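You operate a simulated robot arm through the tools that you are given. There is no shell and no other tool. Be economical: measure what you need, move in short steps, check, and stop when the job is done.

You run a simulated robot arm. Do the job below in one go: nothing can be reset, and whatever is moved stays where it is left.

JOB
Slide the tailstock up to the bottle and dial the job card's stop.
Fine: lock the tilt with the red knob and the tailstock with the blue one; slide the dial gauge forward.

Only the result counts: the job must be done as asked and must still hold three seconds after the hand-in. Knocking over, shifting, dropping, spilling or breaking anything else fails it.

ROBOT AND FRAMES
A 7-joint arm with a two-finger parallel gripper, fixed in place. Base frame: the origin is at the foot of the arm, x ahead of it, y to its left, z up; the work surface is at about z = 81.5. Readings come in cm, degrees, newtons and seconds.
With the tool pointing down near the work surface it reaches from about 30 to 70 cm from the base axis. Its first joint turns from -66.0 to 66.0 degrees. Payload 1.57 kg.
The TCP is the grasp point between the finger pads, 3 cm short of the fingertips. In the tool frame z runs along the fingers and y along their closing line. The gripper opens to 11 cm. The fingers are 2.4 cm wide and 1.2 cm thick; the gripper's body (4.8 by 11.2 cm) begins 7.8 cm behind the TCP.
Orientation is that of the tool frame in the base frame, as a unit quaternion [w, x, y, z]. With the fingers straight down and closing along the base's y, the tool's x points along the base's -x, its y along +y and its z along -z.

CONTROLS
- The arm moves only by the tool drive_tool. Its argument "commands" is a list of rows, each a list of 7 numbers: the closure, from 0 (fully open) to 1 (shut), then the shift along the base's x, y, z in cm, then the turn, a rotation vector about the base's x, y, z in degrees. In form: [[jaw, dx, dy, dz, ax, ay, az], ...]. A call has 1 to 8 rows; each row shifts and turns the commanded pose from where the row before left it. Each row takes 0.2 s and may step no farther than 5 cm and 8.6 degrees from the row before; otherwise, or with a gripper value out of range, the whole call is refused. Where a pose cannot be reached the arm comes as near as it can. A force on the tool above 70 N (or 10 N above the force at the start of the call, whichever is more), or a blocked arm, ends the call early, and 0.2 s more pass. The fingers move at their own pace (about 10.8 cm/s each) and stop on an object; they squeeze with about 35 N. The grip force told is the motor's: it shows also when the fingers shut on nothing. Time passes only in rows, and 0.2 s behind the last, so rows that do not move let the fingers close. It gives the time, the measured TCP pose, the force on the tool (base axes), the opening and the grip force at its end, in the units of the frame above (readings bear some noise), with the torque about the TCP (base axes, N m) and any sound that the robot's microphone picked up.
- Cameras (640 x 400 px; columns grow to the right, rows downward): "scene" is fixed at [17.36, -40.64, 139.5]; the picture's right is [0.63, -0.78, 0.00], its down [-0.52, -0.42, -0.75] and it looks along [0.58, 0.47, -0.66] (base axes); focal length 214 px, centre (320, 200). "wrist" rides on the gripper at [7, 1.6, -14.1] in the tool frame; the picture's right is [-0.23, 0.97, 0.00], its down [-0.85, -0.20, -0.48] and it looks along [-0.47, -0.11, 0.88] (tool axes); focal length 222 px, centre (320, 200). There is no depth. A picture from a camera that has moved, and an enlarged one, comes with that camera's place and axes in the base frame and with its lens.
- snapshot(camera): a new picture of that camera. It takes no simulated time.
- zoom(camera, box): a new picture of the part [left, top, right, bottom] of that camera's present view, enlarged. It takes no simulated time.
- close_job(): hands the job in; it is judged then, once.

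Go step by step. Nothing tells you positions but the pictures and the camera data: compare them with the known pose of the tool, close in by small moves and look again before you grip or let go. The budget is 120 turns and 68 pictures, counting those below and the enlarged ones. Unless the task says otherwise, let go and move clear before handing in, and close with one line.

The tools are called after "Call:" by a JSON object that holds its "api" and its "payload". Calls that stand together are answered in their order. drive_tool: Moves the arm, as the interface text tells. Its arguments: {"type":"object","properties":{"commands":{"type":"array","items":{"type":"array","items":{"type":"number"}}}},"required":["commands"]} The other tools are called the same way: snapshot (camera) takes a picture; zoom (camera, box) takes an enlarged picture of a part of a camera's view; close_job () hands the job in.

At the start:

```text
time_s: 0.0
ee_pos: [44.03, 4.14, 124.93]
orientation: [0.0, 0.001, 1.0, 0.0]
wrist_force: [0.3, -0.6, -0.8]
ft_torque: [0.01, 0.01, 0.01]
gripper_width: 11.0
grasp_force: 0.0
```

scene: 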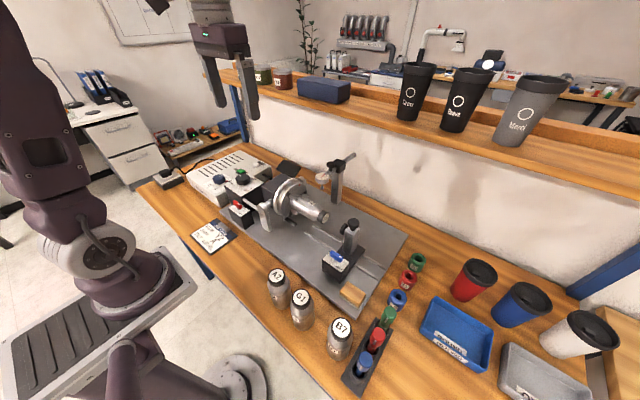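
wrist: 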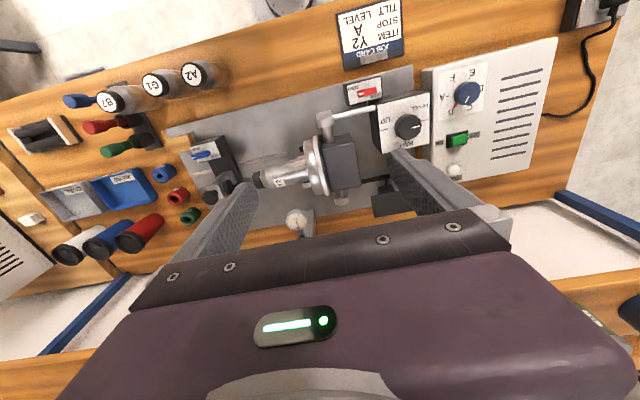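

I see a lathe-like fixture with a bottle in the chuck, a job card, a dial on the control box, knobs and a tailstock. I'll zoom in for details.

Call:
{"api": "zoom", "payload": {"camera": "wrist", "box": [330, 0, 570, 190]}}

Call:
{"api": "zoom", "payload": {"camera": "wrist", "box": [150, 60, 400, 240]}}

Call:
{"api": "zoom", "payload": {"camera": "scene", "box": [180, 140, 420, 320]}}

```text
2.11 times, centred on (450, 95) of wrist
camera zoom: at [37.2, 5.76, 139.14], right [0.23, 0.97, 0.0], down [0.85, -0.2, 0.48], along [0.47, -0.11, -0.88], focal length 468 px, centre (46, 421)
```

zoom: 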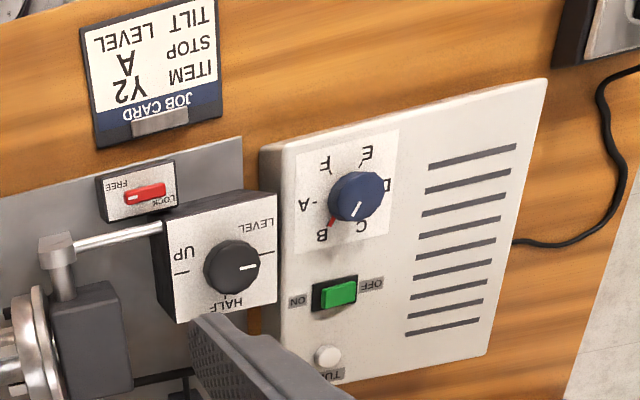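

```text
2.22 times, centred on (275, 150) of wrist
camera zoom: at [37.2, 5.76, 139.14], right [0.23, 0.97, 0.0], down [0.85, -0.2, 0.48], along [0.47, -0.11, -0.88], focal length 494 px, centre (420, 311)
```

zoom: 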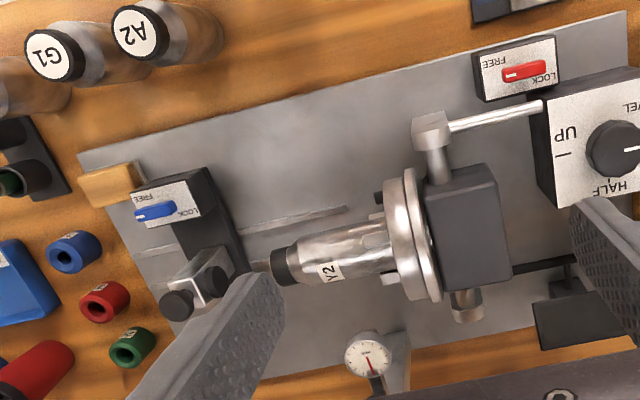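

```text
2.22 times, centred on (300, 230) of scene
camera zoom: at [17.36, -40.64, 139.5], right [0.63, -0.78, 0.0], down [-0.52, -0.42, -0.75], along [0.58, 0.47, -0.66], focal length 477 px, centre (364, 133)
```

zoom: 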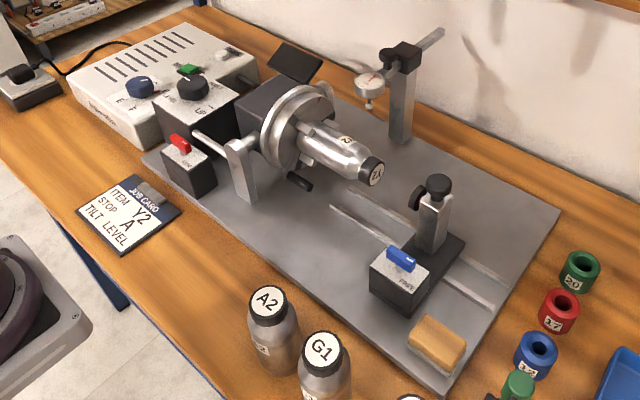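

Job card: ITEM Y2, STOP A, TILT LEVEL. The tilt dial seems to be at LEVEL already, and the stop dial at about x 46, y 33, z 90 points near B. I'll move in over the controls for a closer look.

Call:
{"api": "drive_tool", "payload": {"commands": [[0, -2, 4, -2, 0, 0, 0], [0, -2, 4, -2, 0, 0, 0], [0, -2, 4, -3, 0, 0, 0], [0, -2, 4, -3, 0, 0, 0], [0, -1, 4, -3, 0, 0, 0], [0, 0, 0, 0, 0, 0, 0]]}}

Call:
{"api": "snapshot", "payload": {"camera": "wrist"}}

```text
refused: row 3 steps farther than a row can; nothing moved
```

```text
62 pictures are left
camera wrist: at [37.2, 5.76, 139.14], right [0.23, 0.97, 0.0], down [0.85, -0.2, 0.48], along [0.47, -0.11, -0.88], focal length 222 px, centre (320, 200)
```

wrist: 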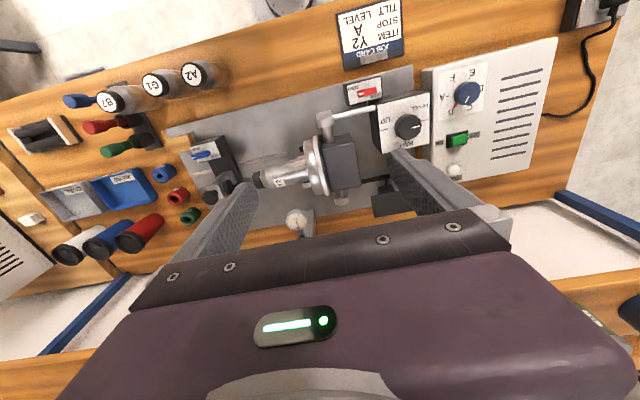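

That call was refused for step length, so I'll use shorter steps.

Call:
{"api": "drive_tool", "payload": {"commands": [[0, -2, 4, -2, 0, 0, 0], [0, -2, 4, -2, 0, 0, 0], [0, -2, 4, -2, 0, 0, 0], [0, -1, 4, -2.5, 0, 0, 0], [0, 0, 4, -2.5, 0, 0, 0], [0, 0, 3, -3, 0, 0, 0], [0, 0, 0, 0, 0, 0, 0]]}}

Call:
{"api": "snapshot", "payload": {"camera": "wrist"}}

```text
time_s: 1.6
ee_pos: [37.0, 27.06, 111.17]
orientation: [0.0, 0.001, 1.0, 0.0]
wrist_force: [0.0, 0.4, -0.6]
ft_torque: [0.03, -0.01, 0.02]
gripper_width: 11.01
grasp_force: 0.1
```

```text
61 pictures are left
camera wrist: at [30.1, 28.71, 125.22], right [0.23, 0.97, 0.0], down [0.85, -0.2, 0.48], along [0.47, -0.11, -0.88], focal length 222 px, centre (320, 200)
```

wrist: 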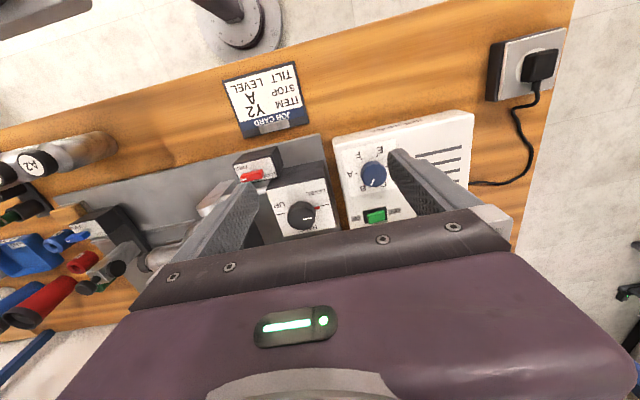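

Call:
{"api": "zoom", "payload": {"camera": "wrist", "box": [210, 120, 430, 250]}}

Call:
{"api": "zoom", "payload": {"camera": "scene", "box": [180, 145, 310, 235]}}

```text
2.91 times, centred on (320, 185) of wrist
camera zoom: at [30.1, 28.71, 125.22], right [0.23, 0.97, 0.0], down [0.85, -0.2, 0.48], along [0.47, -0.11, -0.88], focal length 646 px, centre (320, 244)
```

zoom: 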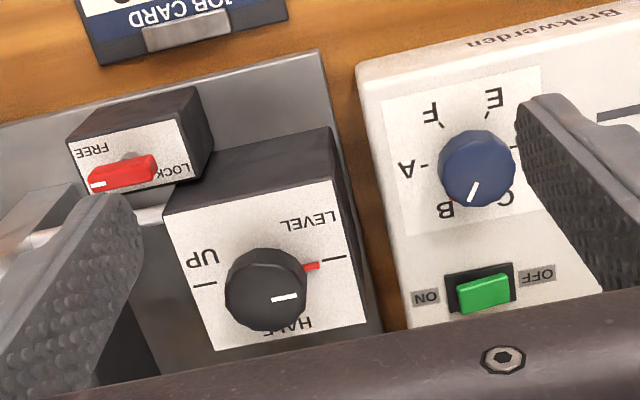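

```text
4.44 times, centred on (245, 190) of scene
camera zoom: at [17.37, -40.64, 139.5], right [0.63, -0.78, 0.0], down [-0.52, -0.42, -0.75], along [0.58, 0.47, -0.66], focal length 953 px, centre (653, 244)
```

zoom: 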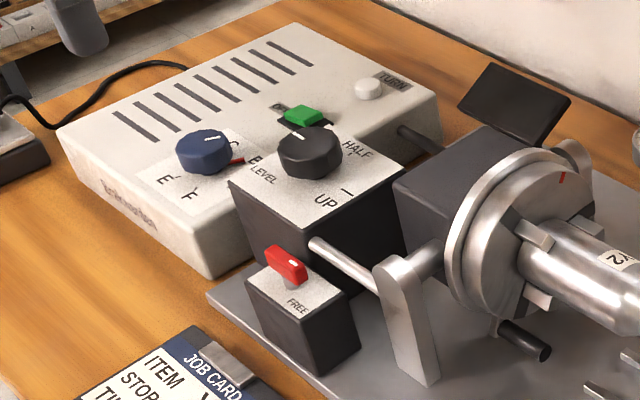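

The stop dial's red pointer is at B, so A is one step away. Next I'll zoom tightly on the red and blue lock knobs.

Call:
{"api": "zoom", "payload": {"camera": "wrist", "box": [225, 140, 285, 190]}}

Call:
{"api": "zoom", "payload": {"camera": "scene", "box": [315, 210, 375, 290]}}

Call:
{"api": "zoom", "payload": {"camera": "scene", "box": [225, 195, 265, 235]}}

```text
8.00 times, centred on (255, 165) of wrist
camera zoom: at [30.1, 28.71, 125.22], right [0.23, 0.97, 0.0], down [0.85, -0.2, 0.48], along [0.47, -0.11, -0.88], focal length 1777 px, centre (840, 480)
```

zoom: 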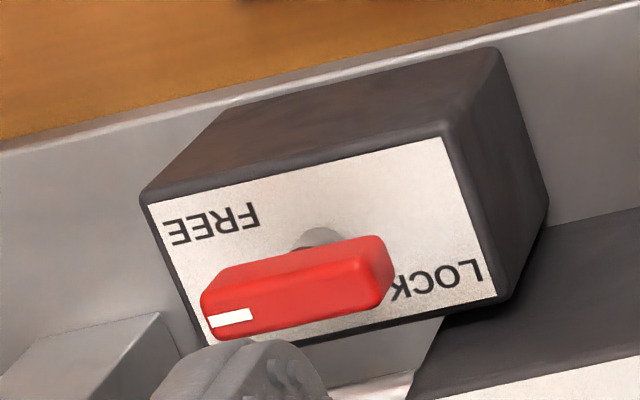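

```text
5.00 times, centred on (345, 250) of scene
camera zoom: at [17.37, -40.64, 139.5], right [0.63, -0.78, 0.0], down [-0.52, -0.42, -0.75], along [0.58, 0.47, -0.66], focal length 1072 px, centre (195, -50)
```

zoom: 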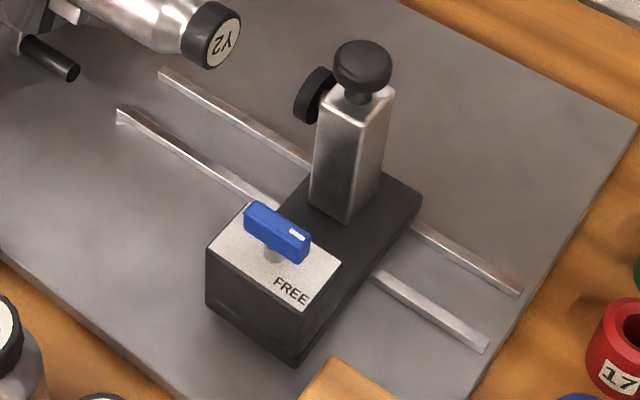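

```text
10.00 times, centred on (245, 215) of scene
camera zoom: at [17.37, -40.64, 139.5], right [0.63, -0.78, 0.0], down [-0.52, -0.42, -0.75], along [0.58, 0.47, -0.66], focal length 2145 px, centre (1070, 50)
```

zoom: 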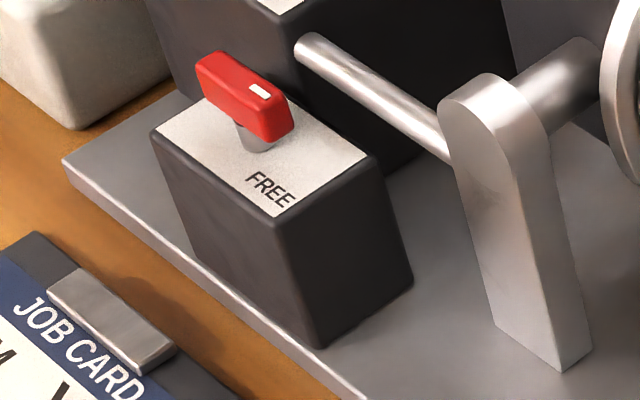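

The red bar lies along y with its white end toward FREE (-y). It's at about (41, 14.8, 91). I'll rotate the gripper so it closes along x, go above the red knob and look again.

Call:
{"api": "drive_tool", "payload": {"commands": [[0.4, 0.6, -1.8, 0, 0, 0, -8.2], [0.7, 0.6, -1.8, 0, 0, 0, -8.2], [0.7, 0.6, -1.8, 0, 0, 0, -8.2], [0.7, 0.6, -1.8, 0, 0, 0, -8.2], [0.7, 0.6, -1.8, 0, 0, 0, -8.2], [0.7, 0.6, -1.8, 0, 0, 0, -8.2], [0.7, 0.5, -1.4, 0, 0, 0, -8.2], [0.7, 0, 0, -1, 0, 0, -8.2]]}}

Call:
{"api": "drive_tool", "payload": {"commands": [[0.7, 0, 0, -2, 0, 0, -8.2], [0.7, 0, 0, -2, 0, 0, -8.2], [0.7, 0, 0, -2, 0, 0, -8.0], [0.7, 0, 0, 0, 0, 0, 0]]}}

Call:
{"api": "snapshot", "payload": {"camera": "wrist"}}

Call:
{"api": "zoom", "payload": {"camera": "scene", "box": [180, 120, 340, 240]}}

```text
time_s: 3.4
ee_pos: [41.18, 14.86, 109.95]
orientation: [0.0, 0.544, 0.839, 0.001]
wrist_force: [-0.1, 0.0, -0.3]
ft_torque: [0.01, 0.02, 0.0]
gripper_width: 3.3
grasp_force: 0.1
```

```text
time_s: 4.4
ee_pos: [40.94, 14.74, 104.14]
orientation: [0.0, 0.708, 0.706, -0.001]
wrist_force: [-0.1, 1.1, 0.1]
ft_torque: [0.01, -0.01, 0.02]
gripper_width: 3.28
grasp_force: 0.0
```

```text
55 pictures are left
camera wrist: at [42.82, 21.84, 118.22], right [0.97, -0.23, 0.0], down [-0.2, -0.85, 0.48], along [-0.11, -0.47, -0.88], focal length 222 px, centre (320, 200)
```

wrist: 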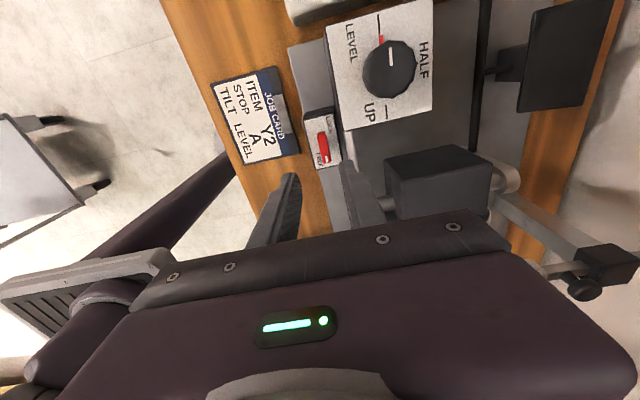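

```text
3.33 times, centred on (260, 180) of scene
camera zoom: at [17.37, -40.64, 139.5], right [0.63, -0.78, 0.0], down [-0.52, -0.42, -0.75], along [0.58, 0.47, -0.66], focal length 715 px, centre (520, 267)
```

zoom: 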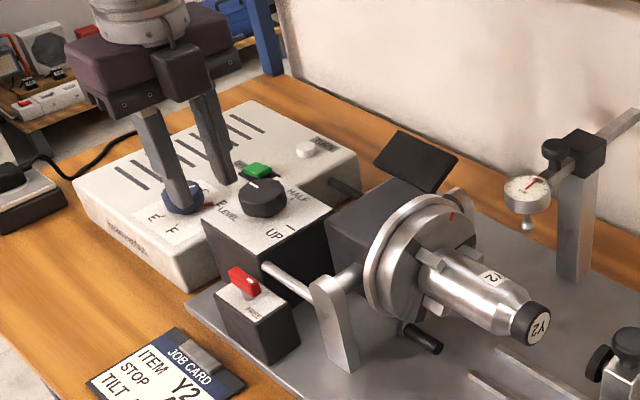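

Call:
{"api": "zoom", "payload": {"camera": "wrist", "box": [270, 90, 390, 190]}}

```text
4.00 times, centred on (330, 140) of wrist
camera zoom: at [42.82, 21.84, 118.22], right [0.97, -0.23, 0.0], down [-0.2, -0.85, 0.48], along [-0.11, -0.47, -0.88], focal length 888 px, centre (280, 440)
```

zoom: 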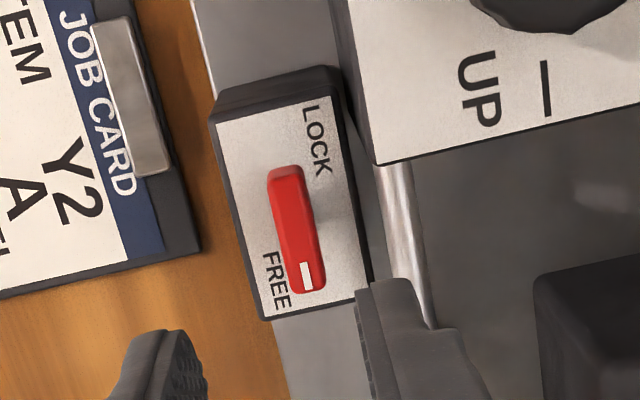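

The red bar's centre is at about (41.4, 14.4) with its top near z 91. I'll go down above it and check.

Call:
{"api": "drive_tool", "payload": {"commands": [[0.7, 0.4, -0.3, -3, 0, 0, 0], [0.7, 0, 0, -3, 0, 0, 0], [0.7, 0, 0, -2, 0, 0, 0], [0.7, 0, 0, 0, 0, 0, 0]]}}

Call:
{"api": "zoom", "payload": {"camera": "wrist", "box": [230, 90, 410, 230]}}

Call:
{"api": "zoom", "payload": {"camera": "scene", "box": [200, 150, 290, 240]}}

```text
time_s: 5.4
ee_pos: [41.32, 14.48, 95.99]
orientation: [0.0, 0.707, 0.707, 0.0]
wrist_force: [-0.7, 0.8, 0.0]
ft_torque: [0.04, 0.02, 0.01]
gripper_width: 3.29
grasp_force: 0.1
```

```text
2.86 times, centred on (320, 160) of wrist
camera zoom: at [43.21, 21.5, 110.13], right [0.97, -0.23, 0.0], down [-0.2, -0.85, 0.48], along [-0.11, -0.47, -0.88], focal length 635 px, centre (320, 314)
```

zoom: 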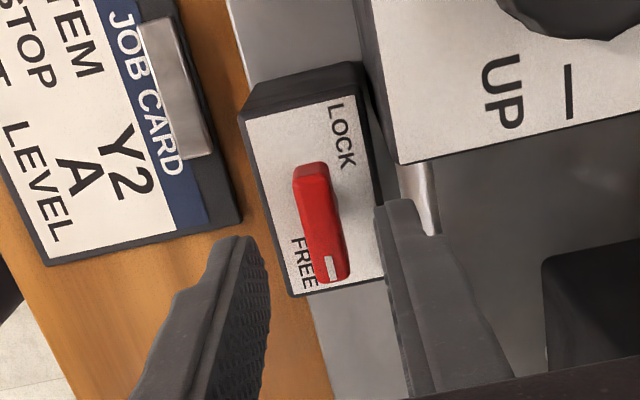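

```text
4.44 times, centred on (245, 195) of scene
camera zoom: at [17.37, -40.64, 139.5], right [0.63, -0.78, 0.0], down [-0.52, -0.42, -0.75], along [0.58, 0.47, -0.66], focal length 953 px, centre (653, 222)
```

zoom: 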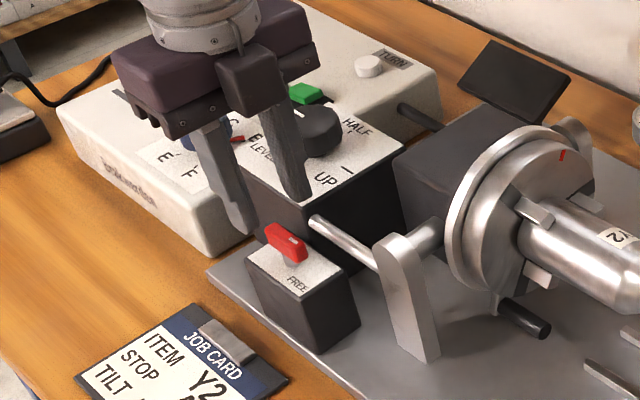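

The bar is centred between the fingers. I'll go down in small steps.

Call:
{"api": "drive_tool", "payload": {"commands": [[0.7, 0.1, -0.2, -1, 0, 0, 0], [0.7, 0, 0, -1, 0, 0, 0], [0.7, 0, 0, -0.6, 0, 0, 0], [0.7, 0, 0, 0, 0, 0, 0]]}}

Call:
{"api": "zoom", "payload": {"camera": "wrist", "box": [250, 90, 390, 230]}}

Call:
{"api": "zoom", "payload": {"camera": "scene", "box": [215, 180, 275, 240]}}

```text
time_s: 6.4
ee_pos: [41.61, 14.37, 93.47]
orientation: [0.0, 0.708, 0.706, -0.001]
wrist_force: [-1.0, -0.3, 0.8]
ft_torque: [-0.02, -0.03, 0.01]
gripper_width: 3.29
grasp_force: 0.0
```

```text
2.86 times, centred on (320, 160) of wrist
camera zoom: at [43.38, 21.39, 107.55], right [0.97, -0.23, 0.0], down [-0.2, -0.85, 0.48], along [-0.11, -0.47, -0.88], focal length 635 px, centre (320, 314)
```

zoom: 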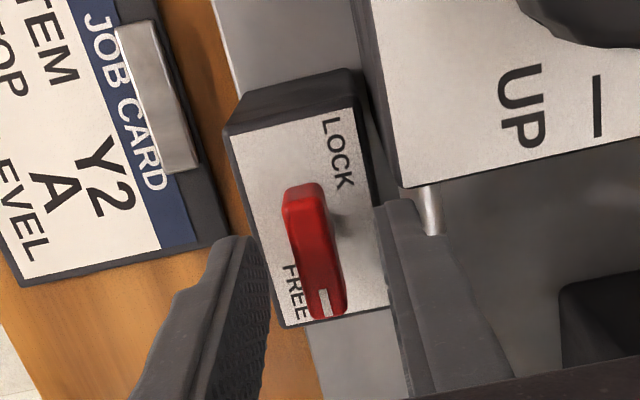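

```text
6.67 times, centred on (245, 210) of scene
camera zoom: at [17.37, -40.64, 139.5], right [0.63, -0.78, 0.0], down [-0.52, -0.42, -0.75], along [0.58, 0.47, -0.66], focal length 1430 px, centre (820, 133)
```

zoom: 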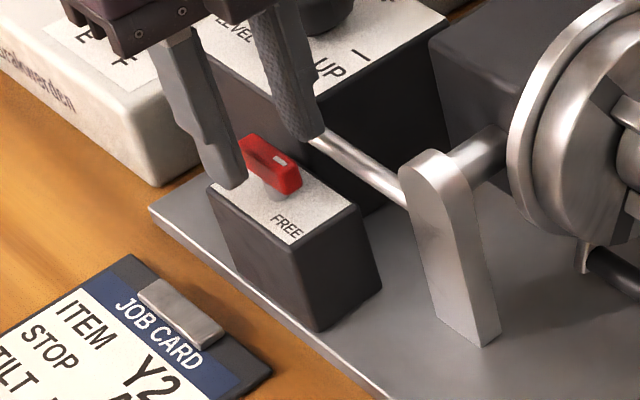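

Aligned. I'll lower slightly and close.

Call:
{"api": "drive_tool", "payload": {"commands": [[0.7, -0.1, 0, -0.4, 0, 0, 0], [1, 0, 0, 0, 0, 0, 0], [1, 0, 0, 0, 0, 0, 0], [1, 0, 0, 0, 0, 0, 0]]}}

Call:
{"api": "zoom", "payload": {"camera": "scene", "box": [215, 180, 275, 240]}}

```text
time_s: 7.4
ee_pos: [41.4, 14.46, 93.04]
orientation: [0.0, 0.707, 0.707, -0.002]
wrist_force: [-9.9, 1.6, 8.7]
ft_torque: [-0.45, 0.2, 0.01]
gripper_width: 1.18
grasp_force: 29.2
```

```text
6.67 times, centred on (245, 210) of scene
camera zoom: at [17.33, -40.64, 139.51], right [0.63, -0.78, 0.0], down [-0.52, -0.42, -0.75], along [0.58, 0.47, -0.66], focal length 1430 px, centre (820, 133)
```

zoom: 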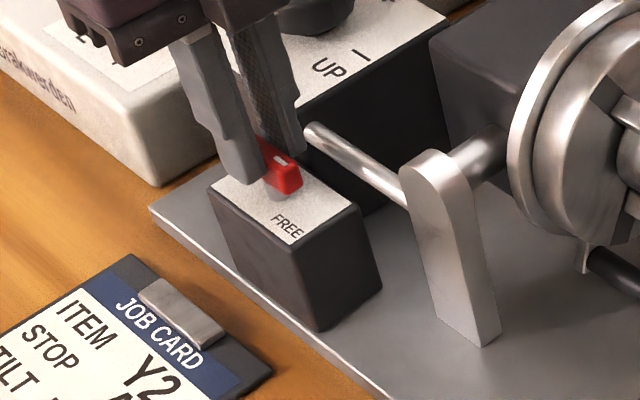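

Gripped, 1.2 cm wide. I'll relieve the sideways force a little and start turning toward LOCK (+z sense), watching torque.

Call:
{"api": "drive_tool", "payload": {"commands": [[1, -0.25, 0, 0.1, 0, 0, 0], [1, 0, 0, 0, 0, 0, 8], [1, 0, 0, 0, 0, 0, 8], [1, 0, 0, 0, 0, 0, 0]]}}

```text
time_s: 8.4
ee_pos: [41.27, 14.39, 93.09]
orientation: [0.001, 0.601, 0.799, 0.0]
wrist_force: [9.4, 0.3, -17.7]
ft_torque: [0.0, -0.19, 0.01]
gripper_width: 1.21
grasp_force: 29.1
```

Call:
{"api": "drive_tool", "payload": {"commands": [[1, 0.1, 0, -0.07, 0, 0, 8], [1, 0, 0, 0, 0, 0, 8], [1, 0, 0, 0, 0, 0, 8], [1, 0, 0, 0, 0, 0, 8], [1, 0, 0, 0, 0, 0, 0]]}}

Call:
{"api": "zoom", "payload": {"camera": "scene", "box": [215, 180, 275, 240]}}

```text
time_s: 9.6
ee_pos: [41.36, 14.26, 93.13]
orientation: [-0.001, 0.358, 0.934, 0.0]
wrist_force: [-8.8, -8.1, 18.8]
ft_torque: [-0.18, 0.27, -0.01]
gripper_width: 1.16
grasp_force: 29.5
```

```text
6.67 times, centred on (245, 210) of scene
camera zoom: at [17.31, -40.67, 139.5], right [0.63, -0.78, 0.0], down [-0.52, -0.42, -0.75], along [0.58, 0.47, -0.66], focal length 1430 px, centre (820, 133)
```

zoom: 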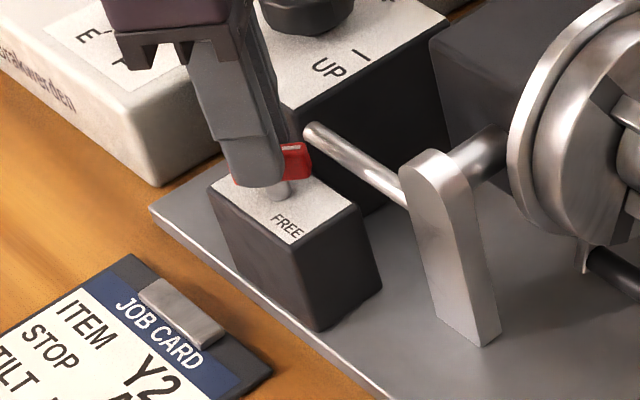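

The knob turns with the tool (48° so far). I'll carry on to 90°.

Call:
{"api": "drive_tool", "payload": {"commands": [[1, -0.1, -0.1, 0.05, 0, 0, 8], [1, 0, 0, 0, 0, 0, 8], [1, 0, 0, 0, 0, 0, 8], [1, 0, 0, 0, 0, 0, 8], [1, 0, 0, 0, 0, 0, 8], [1, 0, 0, 0, 0, 0, 2], [1, 0, 0, 0, 0, 0, 0]]}}

Call:
{"api": "zoom", "payload": {"camera": "scene", "box": [215, 180, 275, 240]}}

```text
time_s: 11.2
ee_pos: [41.19, 14.28, 93.0]
orientation: [0.0, 0.0, 1.0, 0.0]
wrist_force: [-6.0, -22.8, -0.3]
ft_torque: [-0.54, -0.36, -0.05]
gripper_width: 1.19
grasp_force: 29.3
```

```text
6.67 times, centred on (245, 210) of scene
camera zoom: at [17.35, -40.7, 139.48], right [0.63, -0.78, 0.0], down [-0.52, -0.42, -0.75], along [0.58, 0.47, -0.66], focal length 1430 px, centre (820, 133)
```

zoom: 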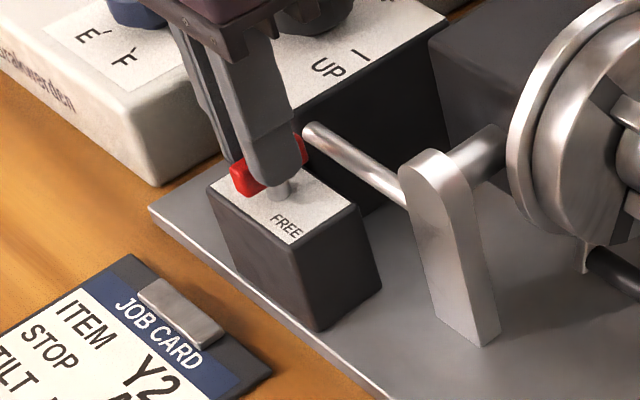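

At 90° there's no clear stop or click. I'll try a little further to feel for an end stop.

Call:
{"api": "drive_tool", "payload": {"commands": [[1, 0, -0.25, 0, 0, 0, 0], [1, 0, 0, 0, 0, 0, 6], [1, 0, 0, 0, 0, 0, 0], [1, 0, 0, 0, 0, 0, 0]]}}

```text
time_s: 12.2
ee_pos: [41.26, 14.18, 93.16]
orientation: [0.001, -0.053, 0.999, 0.001]
wrist_force: [-5.4, 1.5, -11.9]
ft_torque: [-0.11, 0.05, -0.8]
gripper_width: 1.38
grasp_force: 30.2
```

Torque about z jumped to -0.8 N m, so the stop is at 90° and that's LOCK. I'll ease back, release, rise and check.

Call:
{"api": "drive_tool", "payload": {"commands": [[1, 0, 0, 0, 0, 0, -5], [1, 0, 0, 0, 0, 0, 0], [0.75, 0, 0, 0, 0, 0, 0], [0.75, 0, 0, 0, 0, 0, 0], [0.75, 0, 0, 2, 0, 0, 0], [0.75, 0, 0, 3, 0, 0, 0], [0.75, 0, 0, 4, 0, 0, -1], [0.75, 0, 0, 0, 0, 0, 0]]}}

Call:
{"api": "zoom", "payload": {"camera": "scene", "box": [200, 150, 300, 240]}}

```text
time_s: 14.0
ee_pos: [41.17, 13.93, 102.17]
orientation: [-0.001, 0.001, 1.0, 0.0]
wrist_force: [0.6, -0.2, -0.5]
ft_torque: [0.02, -0.01, 0.02]
gripper_width: 2.76
grasp_force: 0.1
```

```text
4.44 times, centred on (250, 195) of scene
camera zoom: at [17.36, -40.64, 139.5], right [0.63, -0.78, 0.0], down [-0.52, -0.42, -0.75], along [0.58, 0.47, -0.66], focal length 953 px, centre (631, 222)
```

zoom: 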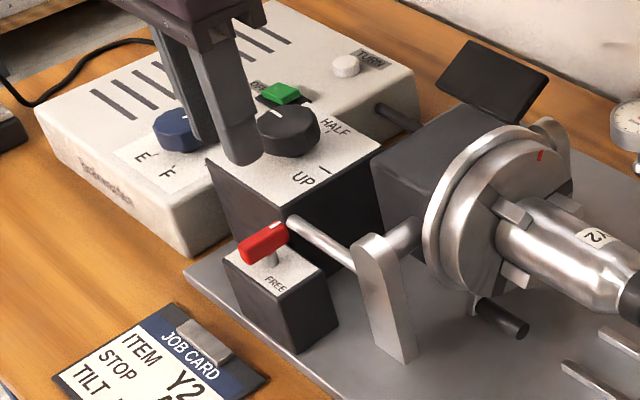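

Red is locked. Next is the stop dial: I'll rise, move over it with the gripper pre-turned +30°, and look.

Call:
{"api": "drive_tool", "payload": {"commands": [[0.36, 0.5, 4, 1, 0, 0, 7.5], [0.36, 1.2, 4, 0, 0, 0, 7.5], [0.36, 1.2, 4, 0, 0, 0, 7.5], [0.36, 1.2, 4, 0, 0, 0, 7.5], [0.36, 1.1, 3.9, 0, 0, 0, 0], [0.36, 0, 0, 0, 0, 0, 0]]}}

Call:
{"api": "snapshot", "payload": {"camera": "wrist"}}

Call:
{"api": "zoom", "payload": {"camera": "scene", "box": [170, 130, 270, 210]}}

```text
time_s: 15.4
ee_pos: [46.53, 33.89, 103.04]
orientation: [0.0, -0.259, 0.966, 0.0]
wrist_force: [1.3, 1.1, -0.2]
ft_torque: [-0.01, 0.0, -0.06]
gripper_width: 7.05
grasp_force: 0.0
```

```text
44 pictures are left
camera wrist: at [39.79, 31.85, 117.09], right [-0.29, 0.96, 0.0], down [0.84, 0.25, 0.48], along [0.46, 0.14, -0.88], focal length 222 px, centre (320, 200)
```

wrist: 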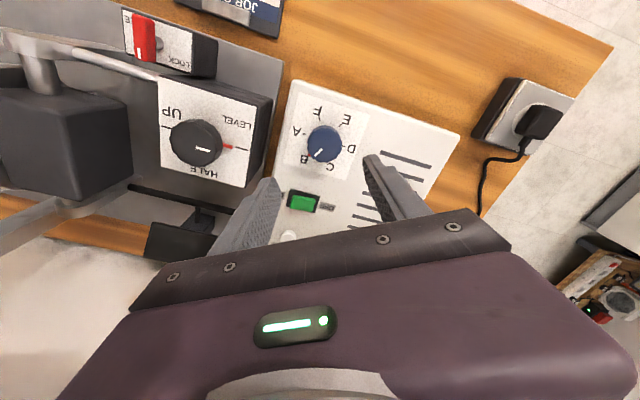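

```text
5.00 times, centred on (220, 170) of scene
camera zoom: at [17.37, -40.64, 139.5], right [0.63, -0.78, 0.0], down [-0.52, -0.42, -0.75], along [0.58, 0.47, -0.66], focal length 1072 px, centre (820, 350)
```

zoom: 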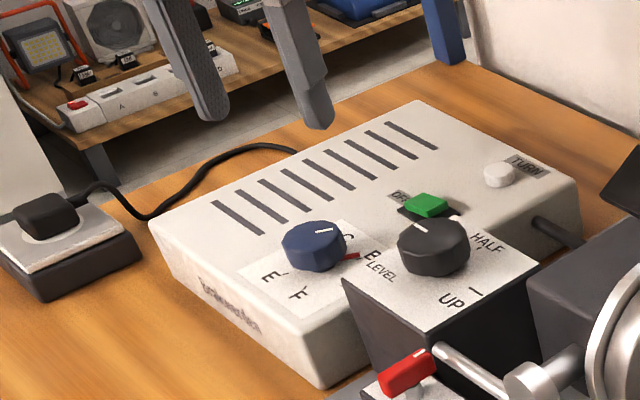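

Blue knob at about (46.2, 34.35), top near z 89.7. I'll go down in steps and check.

Call:
{"api": "drive_tool", "payload": {"commands": [[0.36, -0.3, 0.45, -3, 0, 0, 0], [0.36, 0, 0, -3, 0, 0, 0], [0.36, 0, 0, -2.5, 0, 0, 0], [0.36, 0, 0, 0, 0, 0, 0]]}}

Call:
{"api": "zoom", "payload": {"camera": "wrist", "box": [220, 80, 420, 240]}}

Call:
{"api": "zoom", "payload": {"camera": "scene", "box": [190, 140, 280, 210]}}

```text
time_s: 16.4
ee_pos: [46.13, 34.34, 94.46]
orientation: [0.0, -0.258, 0.966, 0.0]
wrist_force: [0.4, 0.0, -1.0]
ft_torque: [0.03, 0.01, -0.04]
gripper_width: 7.05
grasp_force: 0.1
```

```text
2.50 times, centred on (320, 160) of wrist
camera zoom: at [39.46, 32.36, 108.67], right [-0.29, 0.96, 0.0], down [0.84, 0.25, 0.48], along [0.46, 0.14, -0.88], focal length 555 px, centre (320, 300)
```

zoom: 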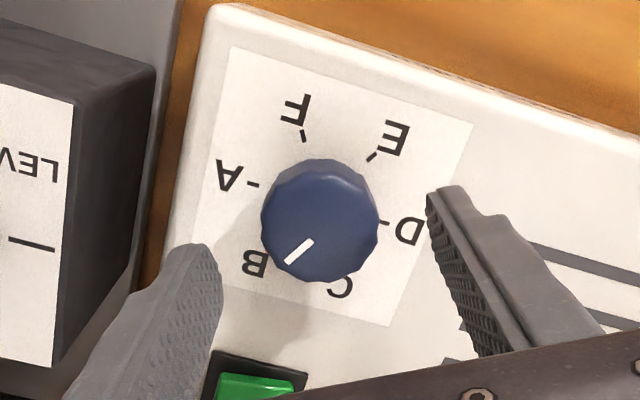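

```text
5.71 times, centred on (235, 175) of scene
camera zoom: at [17.37, -40.64, 139.5], right [0.63, -0.78, 0.0], down [-0.52, -0.42, -0.75], along [0.58, 0.47, -0.66], focal length 1226 px, centre (806, 343)
```

zoom: 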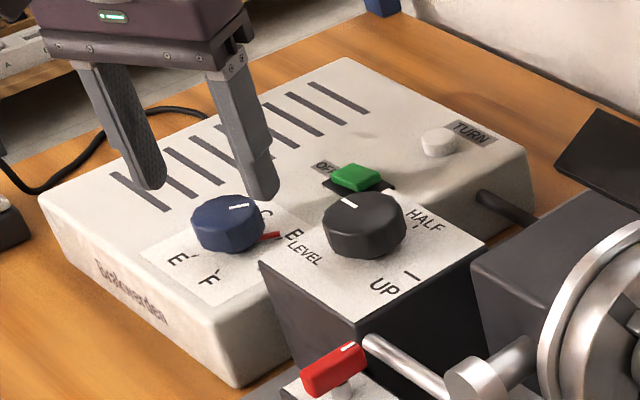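

The red pointer sits at B, close to where the finger would land. I'll turn back to 0° so the fingers lie on A–D, then go down.

Call:
{"api": "drive_tool", "payload": {"commands": [[0.36, 0.05, 0.05, 0, 0, 0, -7.5], [0.36, 0, 0, 0, 0, 0, -7.5], [0.36, 0, 0, 0, 0, 0, -7.5], [0.36, 0, 0, 0, 0, 0, -7.5], [0.36, 0, 0, -1.2, 0, 0, 0], [0.36, 0, 0, -1.2, 0, 0, 0], [0.36, 0, 0, 0, 0, 0, 0]]}}

Call:
{"api": "zoom", "payload": {"camera": "wrist", "box": [220, 80, 420, 240]}}

Call:
{"api": "zoom", "payload": {"camera": "scene", "box": [200, 150, 260, 200]}}

```text
time_s: 18.0
ee_pos: [46.25, 34.52, 92.13]
orientation: [0.0, 0.001, 1.0, 0.0]
wrist_force: [-0.1, -0.5, 0.6]
ft_torque: [0.02, 0.01, 0.01]
gripper_width: 7.05
grasp_force: 0.1
```

```text
2.50 times, centred on (320, 160) of wrist
camera zoom: at [39.4, 36.14, 106.26], right [0.23, 0.97, 0.0], down [0.85, -0.2, 0.48], along [0.47, -0.11, -0.88], focal length 555 px, centre (320, 300)
```

zoom: 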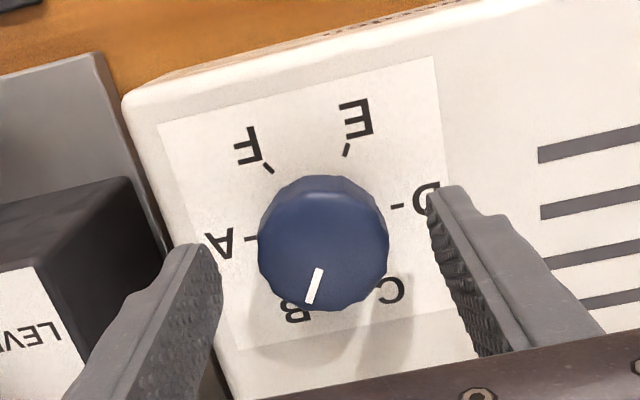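

```text
8.00 times, centred on (230, 175) of scene
camera zoom: at [17.37, -40.64, 139.5], right [0.63, -0.78, 0.0], down [-0.52, -0.42, -0.75], along [0.58, 0.47, -0.66], focal length 1716 px, centre (1040, 400)
```

zoom: 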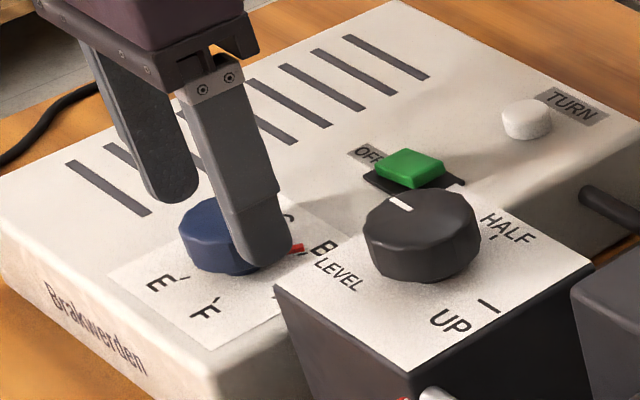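

Well centred. I'll lower slightly and close on the knob.

Call:
{"api": "drive_tool", "payload": {"commands": [[0.36, 0, 0, -0.3, 0, 0, 0], [0.6, 0, 0, 0, 0, 0, 0], [1, 0, 0, 0, 0, 0, 0], [1, 0, 0, 0, 0, 0, 0], [1, 0, 0, 0, 0, 0, 0]]}}

```text
time_s: 19.2
ee_pos: [46.23, 34.55, 91.83]
orientation: [0.001, 0.0, 1.0, 0.0]
wrist_force: [1.1, 4.4, -2.4]
ft_torque: [0.16, -0.15, 0.05]
gripper_width: 4.18
grasp_force: 45.2
```

Gripped at 4.2 cm with low side forces. I'll turn about -60° from B to A.

Call:
{"api": "drive_tool", "payload": {"commands": [[1, 0, 0, 0, 0, 0, -7.5], [1, 0, 0, 0, 0, 0, -7.5], [1, 0, 0, 0, 0, 0, -7.5], [1, 0, 0, 0, 0, 0, -7.5], [1, 0, 0, 0, 0, 0, 0]]}}

Call:
{"api": "zoom", "payload": {"camera": "wrist", "box": [220, 80, 420, 240]}}

```text
time_s: 20.4
ee_pos: [46.22, 34.52, 91.91]
orientation: [0.0, 0.259, 0.966, 0.002]
wrist_force: [2.2, 20.6, 7.8]
ft_torque: [0.7, 0.03, 0.03]
gripper_width: 4.19
grasp_force: 45.3
```

```text
2.50 times, centred on (320, 160) of wrist
camera zoom: at [41.15, 39.53, 106.07], right [0.69, 0.73, 0.0], down [0.64, -0.6, 0.48], along [0.35, -0.32, -0.88], focal length 555 px, centre (320, 300)
```

zoom: 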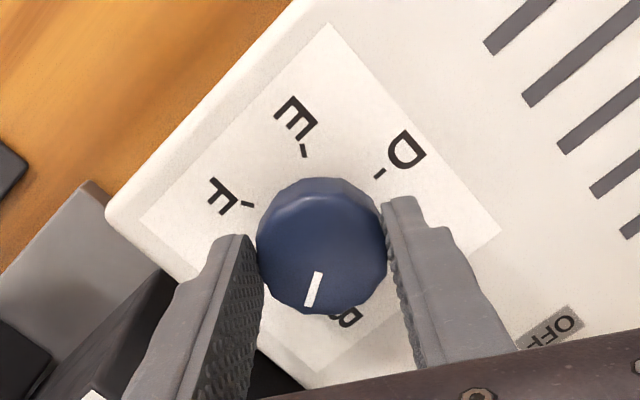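

Call:
{"api": "drive_tool", "payload": {"commands": [[1, 0, 0.1, 0, 0, 0, -7.5], [1, 0, 0, 0, 0, 0, -7.5], [1, 0, 0, 0, 0, 0, -7.5], [1, 0, 0, 0, 0, 0, -7.5], [1, 0, 0, 0, 0, 0, 0]]}}

Call:
{"api": "zoom", "payload": {"camera": "scene", "box": [200, 150, 260, 200]}}

```text
time_s: 21.6
ee_pos: [46.39, 34.73, 91.91]
orientation: [0.001, 0.501, 0.866, 0.002]
wrist_force: [9.4, 25.6, 14.9]
ft_torque: [0.6, -0.47, 0.03]
gripper_width: 4.19
grasp_force: 45.8
```

```text
8.00 times, centred on (230, 175) of scene
camera zoom: at [17.37, -40.59, 139.52], right [0.63, -0.78, 0.0], down [-0.52, -0.42, -0.75], along [0.58, 0.47, -0.66], focal length 1716 px, centre (1040, 400)
```

zoom: 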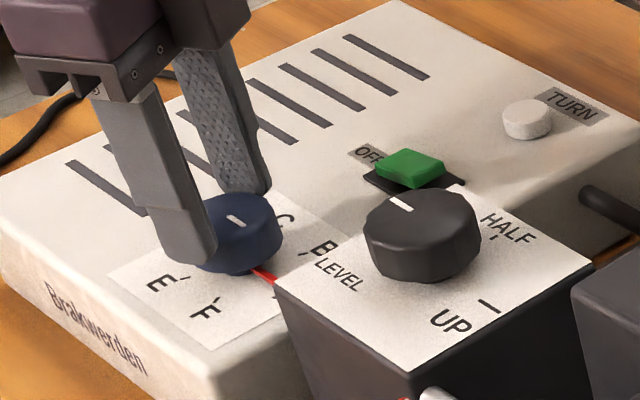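

The pointer now appears to be at A. I'll release, rise and check from above.

Call:
{"api": "drive_tool", "payload": {"commands": [[0.9, 0, 0, 0, 0, 0, 0], [0.36, 0, 0, 0, 0, 0, 0], [0.36, 0, 0, 0, 0, 0, 0], [0.36, 0, 0, 3, 0, 0, 0], [0.36, 0, 0, 3, 0, 0, 0], [0.36, 0, 0, 4, 0, 0, 0], [0.36, 0, 0, 3, 0, 0, 0], [0.36, 0, 0, 0, 0, 0, 0]]}}

Call:
{"api": "zoom", "payload": {"camera": "wrist", "box": [240, 80, 400, 190]}}

```text
time_s: 23.4
ee_pos: [46.37, 34.62, 104.85]
orientation: [0.001, 0.501, 0.865, 0.0]
wrist_force: [0.3, 0.6, -0.3]
ft_torque: [-0.01, 0.0, 0.01]
gripper_width: 7.03
grasp_force: 0.1
```

```text
3.64 times, centred on (320, 135) of wrist
camera zoom: at [44.38, 41.53, 119.01], right [0.96, 0.29, 0.0], down [0.25, -0.84, 0.48], along [0.14, -0.46, -0.88], focal length 808 px, centre (320, 436)
```

zoom: 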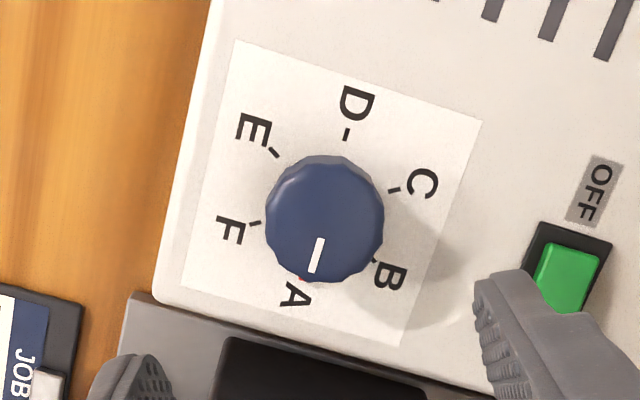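

The pointer is exactly at A. Now the tailstock, at roughly (55, -21): I'll rise, travel there and look.

Call:
{"api": "drive_tool", "payload": {"commands": [[0.36, 0, -3, 3.5, 0, 0, -7.5], [0.36, 0, -3, 3.5, 0, 0, -7.5], [0.36, 0.5, -4.5, 0, 0, 0, -7.5], [0.36, 0.5, -4.5, 0, 0, 0, -7.5], [0.36, 0.5, -4.5, 0, 0, 0, 0], [0.36, 0.5, -4.5, 0, 0, 0, 0], [0.36, 0.5, -4.5, 0, 0, 0, 0], [0.36, 0.5, -4.5, 0, 0, 0, 0]]}}

Call:
{"api": "drive_tool", "payload": {"commands": [[0.36, 0.5, -4.5, 0, 0, 0, 0], [0.36, 0.5, -4.5, 0, 0, 0, 0], [0.36, 0, -4.5, 0, 0, 0, 0], [0.36, 0, -4.5, -2, 0, 0, 0], [0.36, 0, 0, -2, 0, 0, 0], [0.36, 0, 0, 0, 0, 0, 0]]}}

Call:
{"api": "snapshot", "payload": {"camera": "wrist"}}

Call:
{"api": "snapshot", "payload": {"camera": "scene"}}

```text
time_s: 25.2
ee_pos: [49.16, 1.46, 111.7]
orientation: [0.001, 0.708, 0.707, 0.0]
wrist_force: [-0.5, -0.7, -0.1]
ft_torque: [0.03, -0.01, 0.02]
gripper_width: 7.04
grasp_force: 0.2
```

```text
time_s: 26.6
ee_pos: [50.31, -16.27, 107.77]
orientation: [0.0, 0.707, 0.707, -0.001]
wrist_force: [-0.5, -0.3, -0.7]
ft_torque: [0.01, 0.04, -0.01]
gripper_width: 7.04
grasp_force: 0.0
```

```text
35 pictures are left
camera wrist: at [52.13, -9.34, 121.91], right [0.97, -0.23, 0.0], down [-0.2, -0.85, 0.48], along [-0.11, -0.47, -0.88], focal length 222 px, centre (320, 200)
```

wrist: 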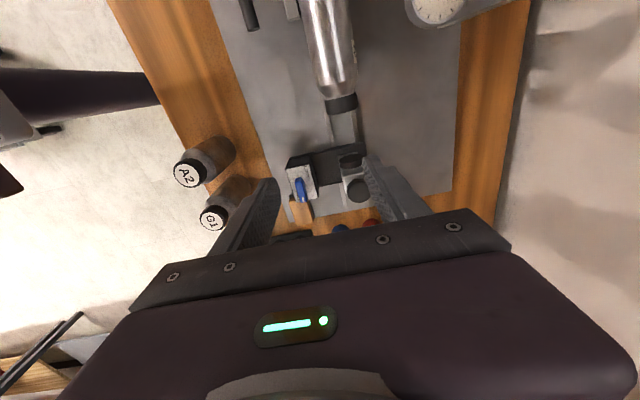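

```text
34 pictures are left
```

scene: 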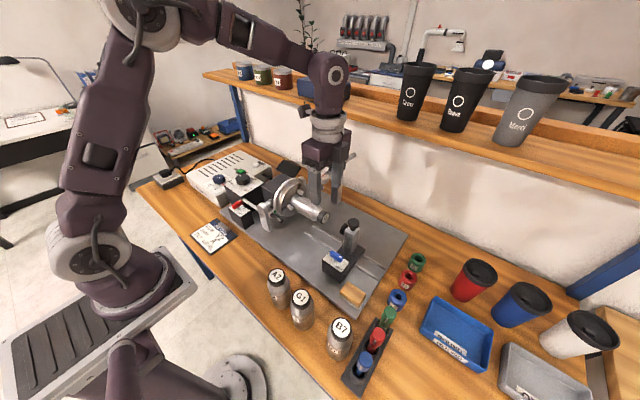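

Call:
{"api": "zoom", "payload": {"camera": "wrist", "box": [270, 80, 410, 230]}}

Call:
{"api": "zoom", "payload": {"camera": "scene", "box": [290, 180, 400, 300]}}

```text
2.67 times, centred on (340, 155) of wrist
camera zoom: at [52.13, -9.34, 121.91], right [0.97, -0.23, 0.0], down [-0.2, -0.85, 0.48], along [-0.11, -0.47, -0.88], focal length 592 px, centre (267, 320)
```

zoom: 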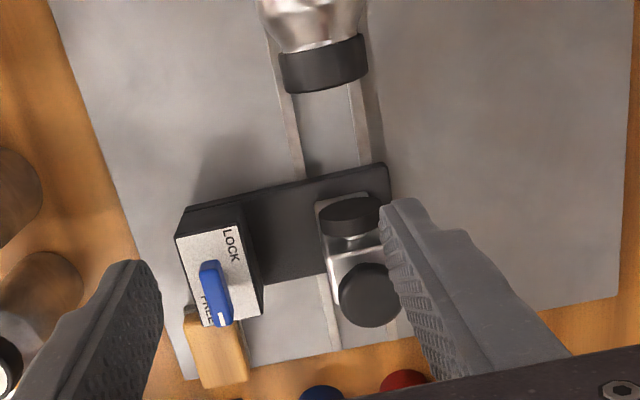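

```text
3.33 times, centred on (345, 240) of scene
camera zoom: at [17.36, -40.64, 139.5], right [0.63, -0.78, 0.0], down [-0.52, -0.42, -0.75], along [0.58, 0.47, -0.66], focal length 715 px, centre (237, 67)
```

zoom: 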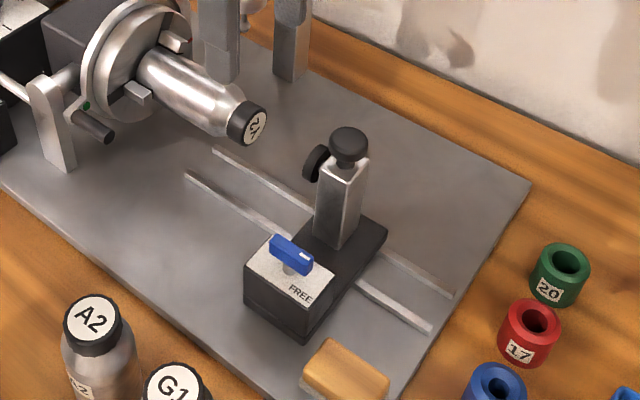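

The bottle cap is at about (54, -12.6, 91.4), the tailstock pad at (54.1, -20.2, 91.2) and its post at (54, -22.8). I'll grip the post across x, going above it first.

Call:
{"api": "drive_tool", "payload": {"commands": [[0.45, 1.3, -2.2, -1.5, 0, 0, 0], [0.45, 1.2, -2.2, -2, 0, 0, 0], [0.45, 1.2, -2.2, -2, 0, 0, 0], [0.45, 0, 0, -2, 0, 0, 0], [0.45, 0, 0, 0, 0, 0, 0]]}}

Call:
{"api": "zoom", "payload": {"camera": "wrist", "box": [230, 90, 410, 240]}}

Call:
{"api": "zoom", "payload": {"camera": "scene", "box": [290, 170, 400, 290]}}

```text
time_s: 27.8
ee_pos: [54.01, -22.91, 100.19]
orientation: [0.0, 0.707, 0.707, 0.001]
wrist_force: [0.2, -0.5, 0.6]
ft_torque: [-0.03, 0.0, 0.05]
gripper_width: 6.05
grasp_force: 0.1
```

```text
2.67 times, centred on (320, 165) of wrist
camera zoom: at [55.81, -15.99, 114.43], right [0.97, -0.23, 0.0], down [-0.2, -0.85, 0.48], along [-0.11, -0.47, -0.88], focal length 592 px, centre (320, 293)
```

zoom: 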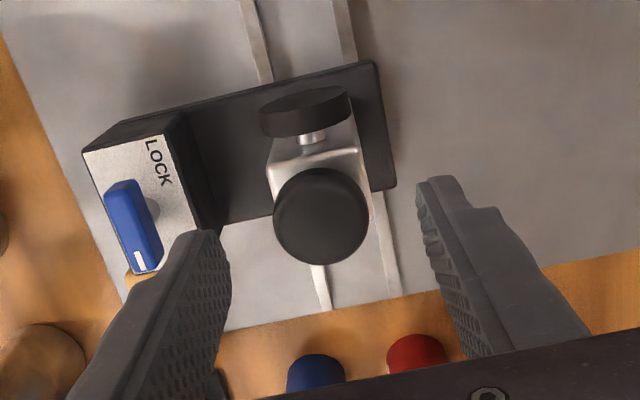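

```text
3.33 times, centred on (345, 230) of scene
camera zoom: at [17.36, -40.64, 139.5], right [0.63, -0.78, 0.0], down [-0.52, -0.42, -0.75], along [0.58, 0.47, -0.66], focal length 715 px, centre (237, 100)
```

zoom: 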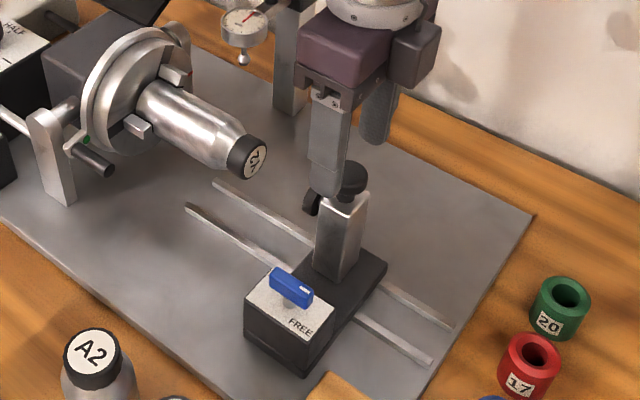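

Well centred over the post (54.2, -22.95). I'll descend around it and grip.

Call:
{"api": "drive_tool", "payload": {"commands": [[0.45, 0.15, 0, -2.5, 0, 0, 0], [0.45, 0, 0, -2.5, 0, 0, 0], [0.45, 0, 0, -2, 0, 0, 0], [0.45, 0, 0, 0, 0, 0, 0]]}}

Call:
{"api": "zoom", "payload": {"camera": "scene", "box": [290, 170, 400, 290]}}

Call:
{"api": "drive_tool", "payload": {"commands": [[0.7, 0, 0, 0, 0, 0, 0], [1, 0, 0, 0, 0, 0, 0], [1, 0, 0, 0, 0, 0, 0], [1, 0, 0, 0, 0, 0, 0]]}}

```text
time_s: 28.8
ee_pos: [54.12, -23.17, 93.35]
orientation: [0.0, 0.707, 0.707, -0.001]
wrist_force: [-0.5, 0.1, -0.6]
ft_torque: [-0.01, -0.01, 0.01]
gripper_width: 6.06
grasp_force: 0.0
```

```text
3.33 times, centred on (345, 230) of scene
camera zoom: at [17.36, -40.64, 139.5], right [0.63, -0.78, 0.0], down [-0.52, -0.42, -0.75], along [0.58, 0.47, -0.66], focal length 715 px, centre (237, 100)
```

zoom: 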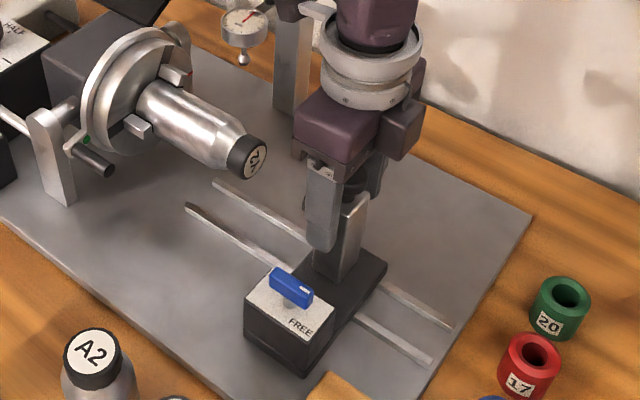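

```text
time_s: 29.8
ee_pos: [53.93, -23.08, 93.41]
orientation: [-0.001, 0.708, 0.707, -0.001]
wrist_force: [-22.5, 1.7, 0.1]
ft_torque: [0.26, -0.16, 0.18]
gripper_width: 3.59
grasp_force: 42.8
```

Gripped the post (3.6 cm). I'll relieve the x force and slide +y gently.

Call:
{"api": "drive_tool", "payload": {"commands": [[1, -0.3, 0, 0, 0, 0, 0], [1, 0, 1, 0, 0, 0, 0], [1, 0, 1, 0, 0, 0, 0], [1, 0, 1, 0, 0, 0, 0], [1, 0, 1, 0, 0, 0, 0], [1, 0, 0, 0, 0, 0, 0]]}}

Call:
{"api": "zoom", "payload": {"camera": "scene", "box": [290, 170, 400, 290]}}

```text
time_s: 31.2
ee_pos: [54.04, -19.0, 93.38]
orientation: [0.002, 0.707, 0.707, 0.001]
wrist_force: [22.2, -5.0, -27.6]
ft_torque: [-0.86, 0.09, 0.02]
gripper_width: 3.55
grasp_force: 42.2
```

```text
3.33 times, centred on (345, 230) of scene
camera zoom: at [17.47, -40.67, 139.48], right [0.63, -0.78, 0.0], down [-0.52, -0.42, -0.75], along [0.58, 0.47, -0.66], focal length 715 px, centre (237, 100)
```

zoom: 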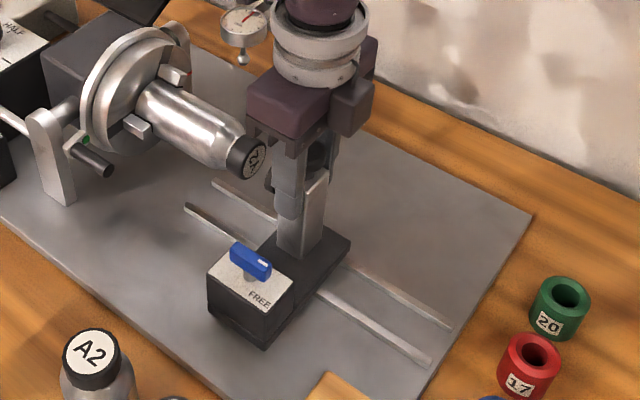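

It slides freely. About 3 cm remain, so I'll approach in smaller steps and watch for contact force in y.

Call:
{"api": "drive_tool", "payload": {"commands": [[1, -0.15, 0.6, 0.1, 0, 0, 0], [1, 0, 0.6, 0, 0, 0, 0], [1, 0, 0.6, 0, 0, 0, 0], [1, 0, 0, 0, 0, 0, 0]]}}

Call:
{"api": "zoom", "payload": {"camera": "wrist", "box": [250, 0, 400, 180]}}

Call:
{"api": "zoom", "payload": {"camera": "scene", "box": [310, 190, 370, 250]}}

```text
time_s: 32.2
ee_pos: [53.94, -17.39, 93.48]
orientation: [0.004, 0.707, 0.707, 0.001]
wrist_force: [46.9, -3.1, -32.2]
ft_torque: [-0.33, 0.61, -0.07]
gripper_width: 3.59
grasp_force: 42.2
```

```text
2.22 times, centred on (325, 90) of wrist
camera zoom: at [55.69, -10.3, 107.57], right [0.97, -0.23, 0.01], down [-0.2, -0.85, 0.48], along [-0.1, -0.47, -0.88], focal length 494 px, centre (309, 444)
```

zoom: 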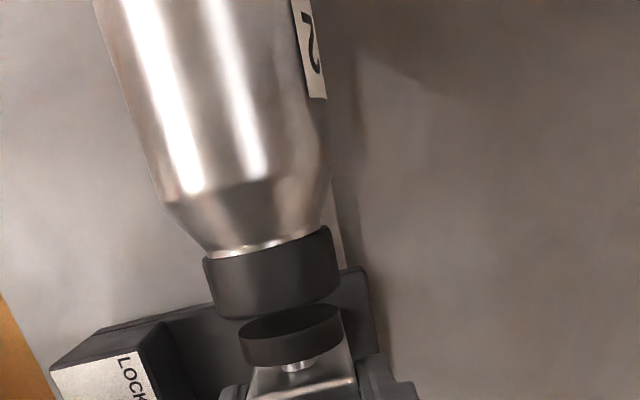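

```text
6.67 times, centred on (340, 220) of scene
camera zoom: at [17.54, -40.66, 139.47], right [0.63, -0.78, 0.0], down [-0.52, -0.42, -0.75], along [0.58, 0.47, -0.66], focal length 1430 px, centre (187, 67)
```

zoom: 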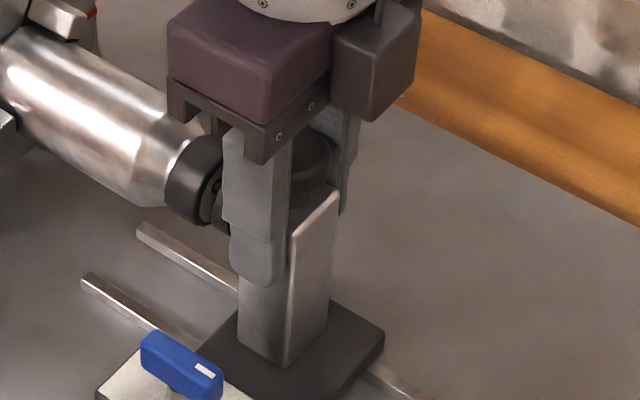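

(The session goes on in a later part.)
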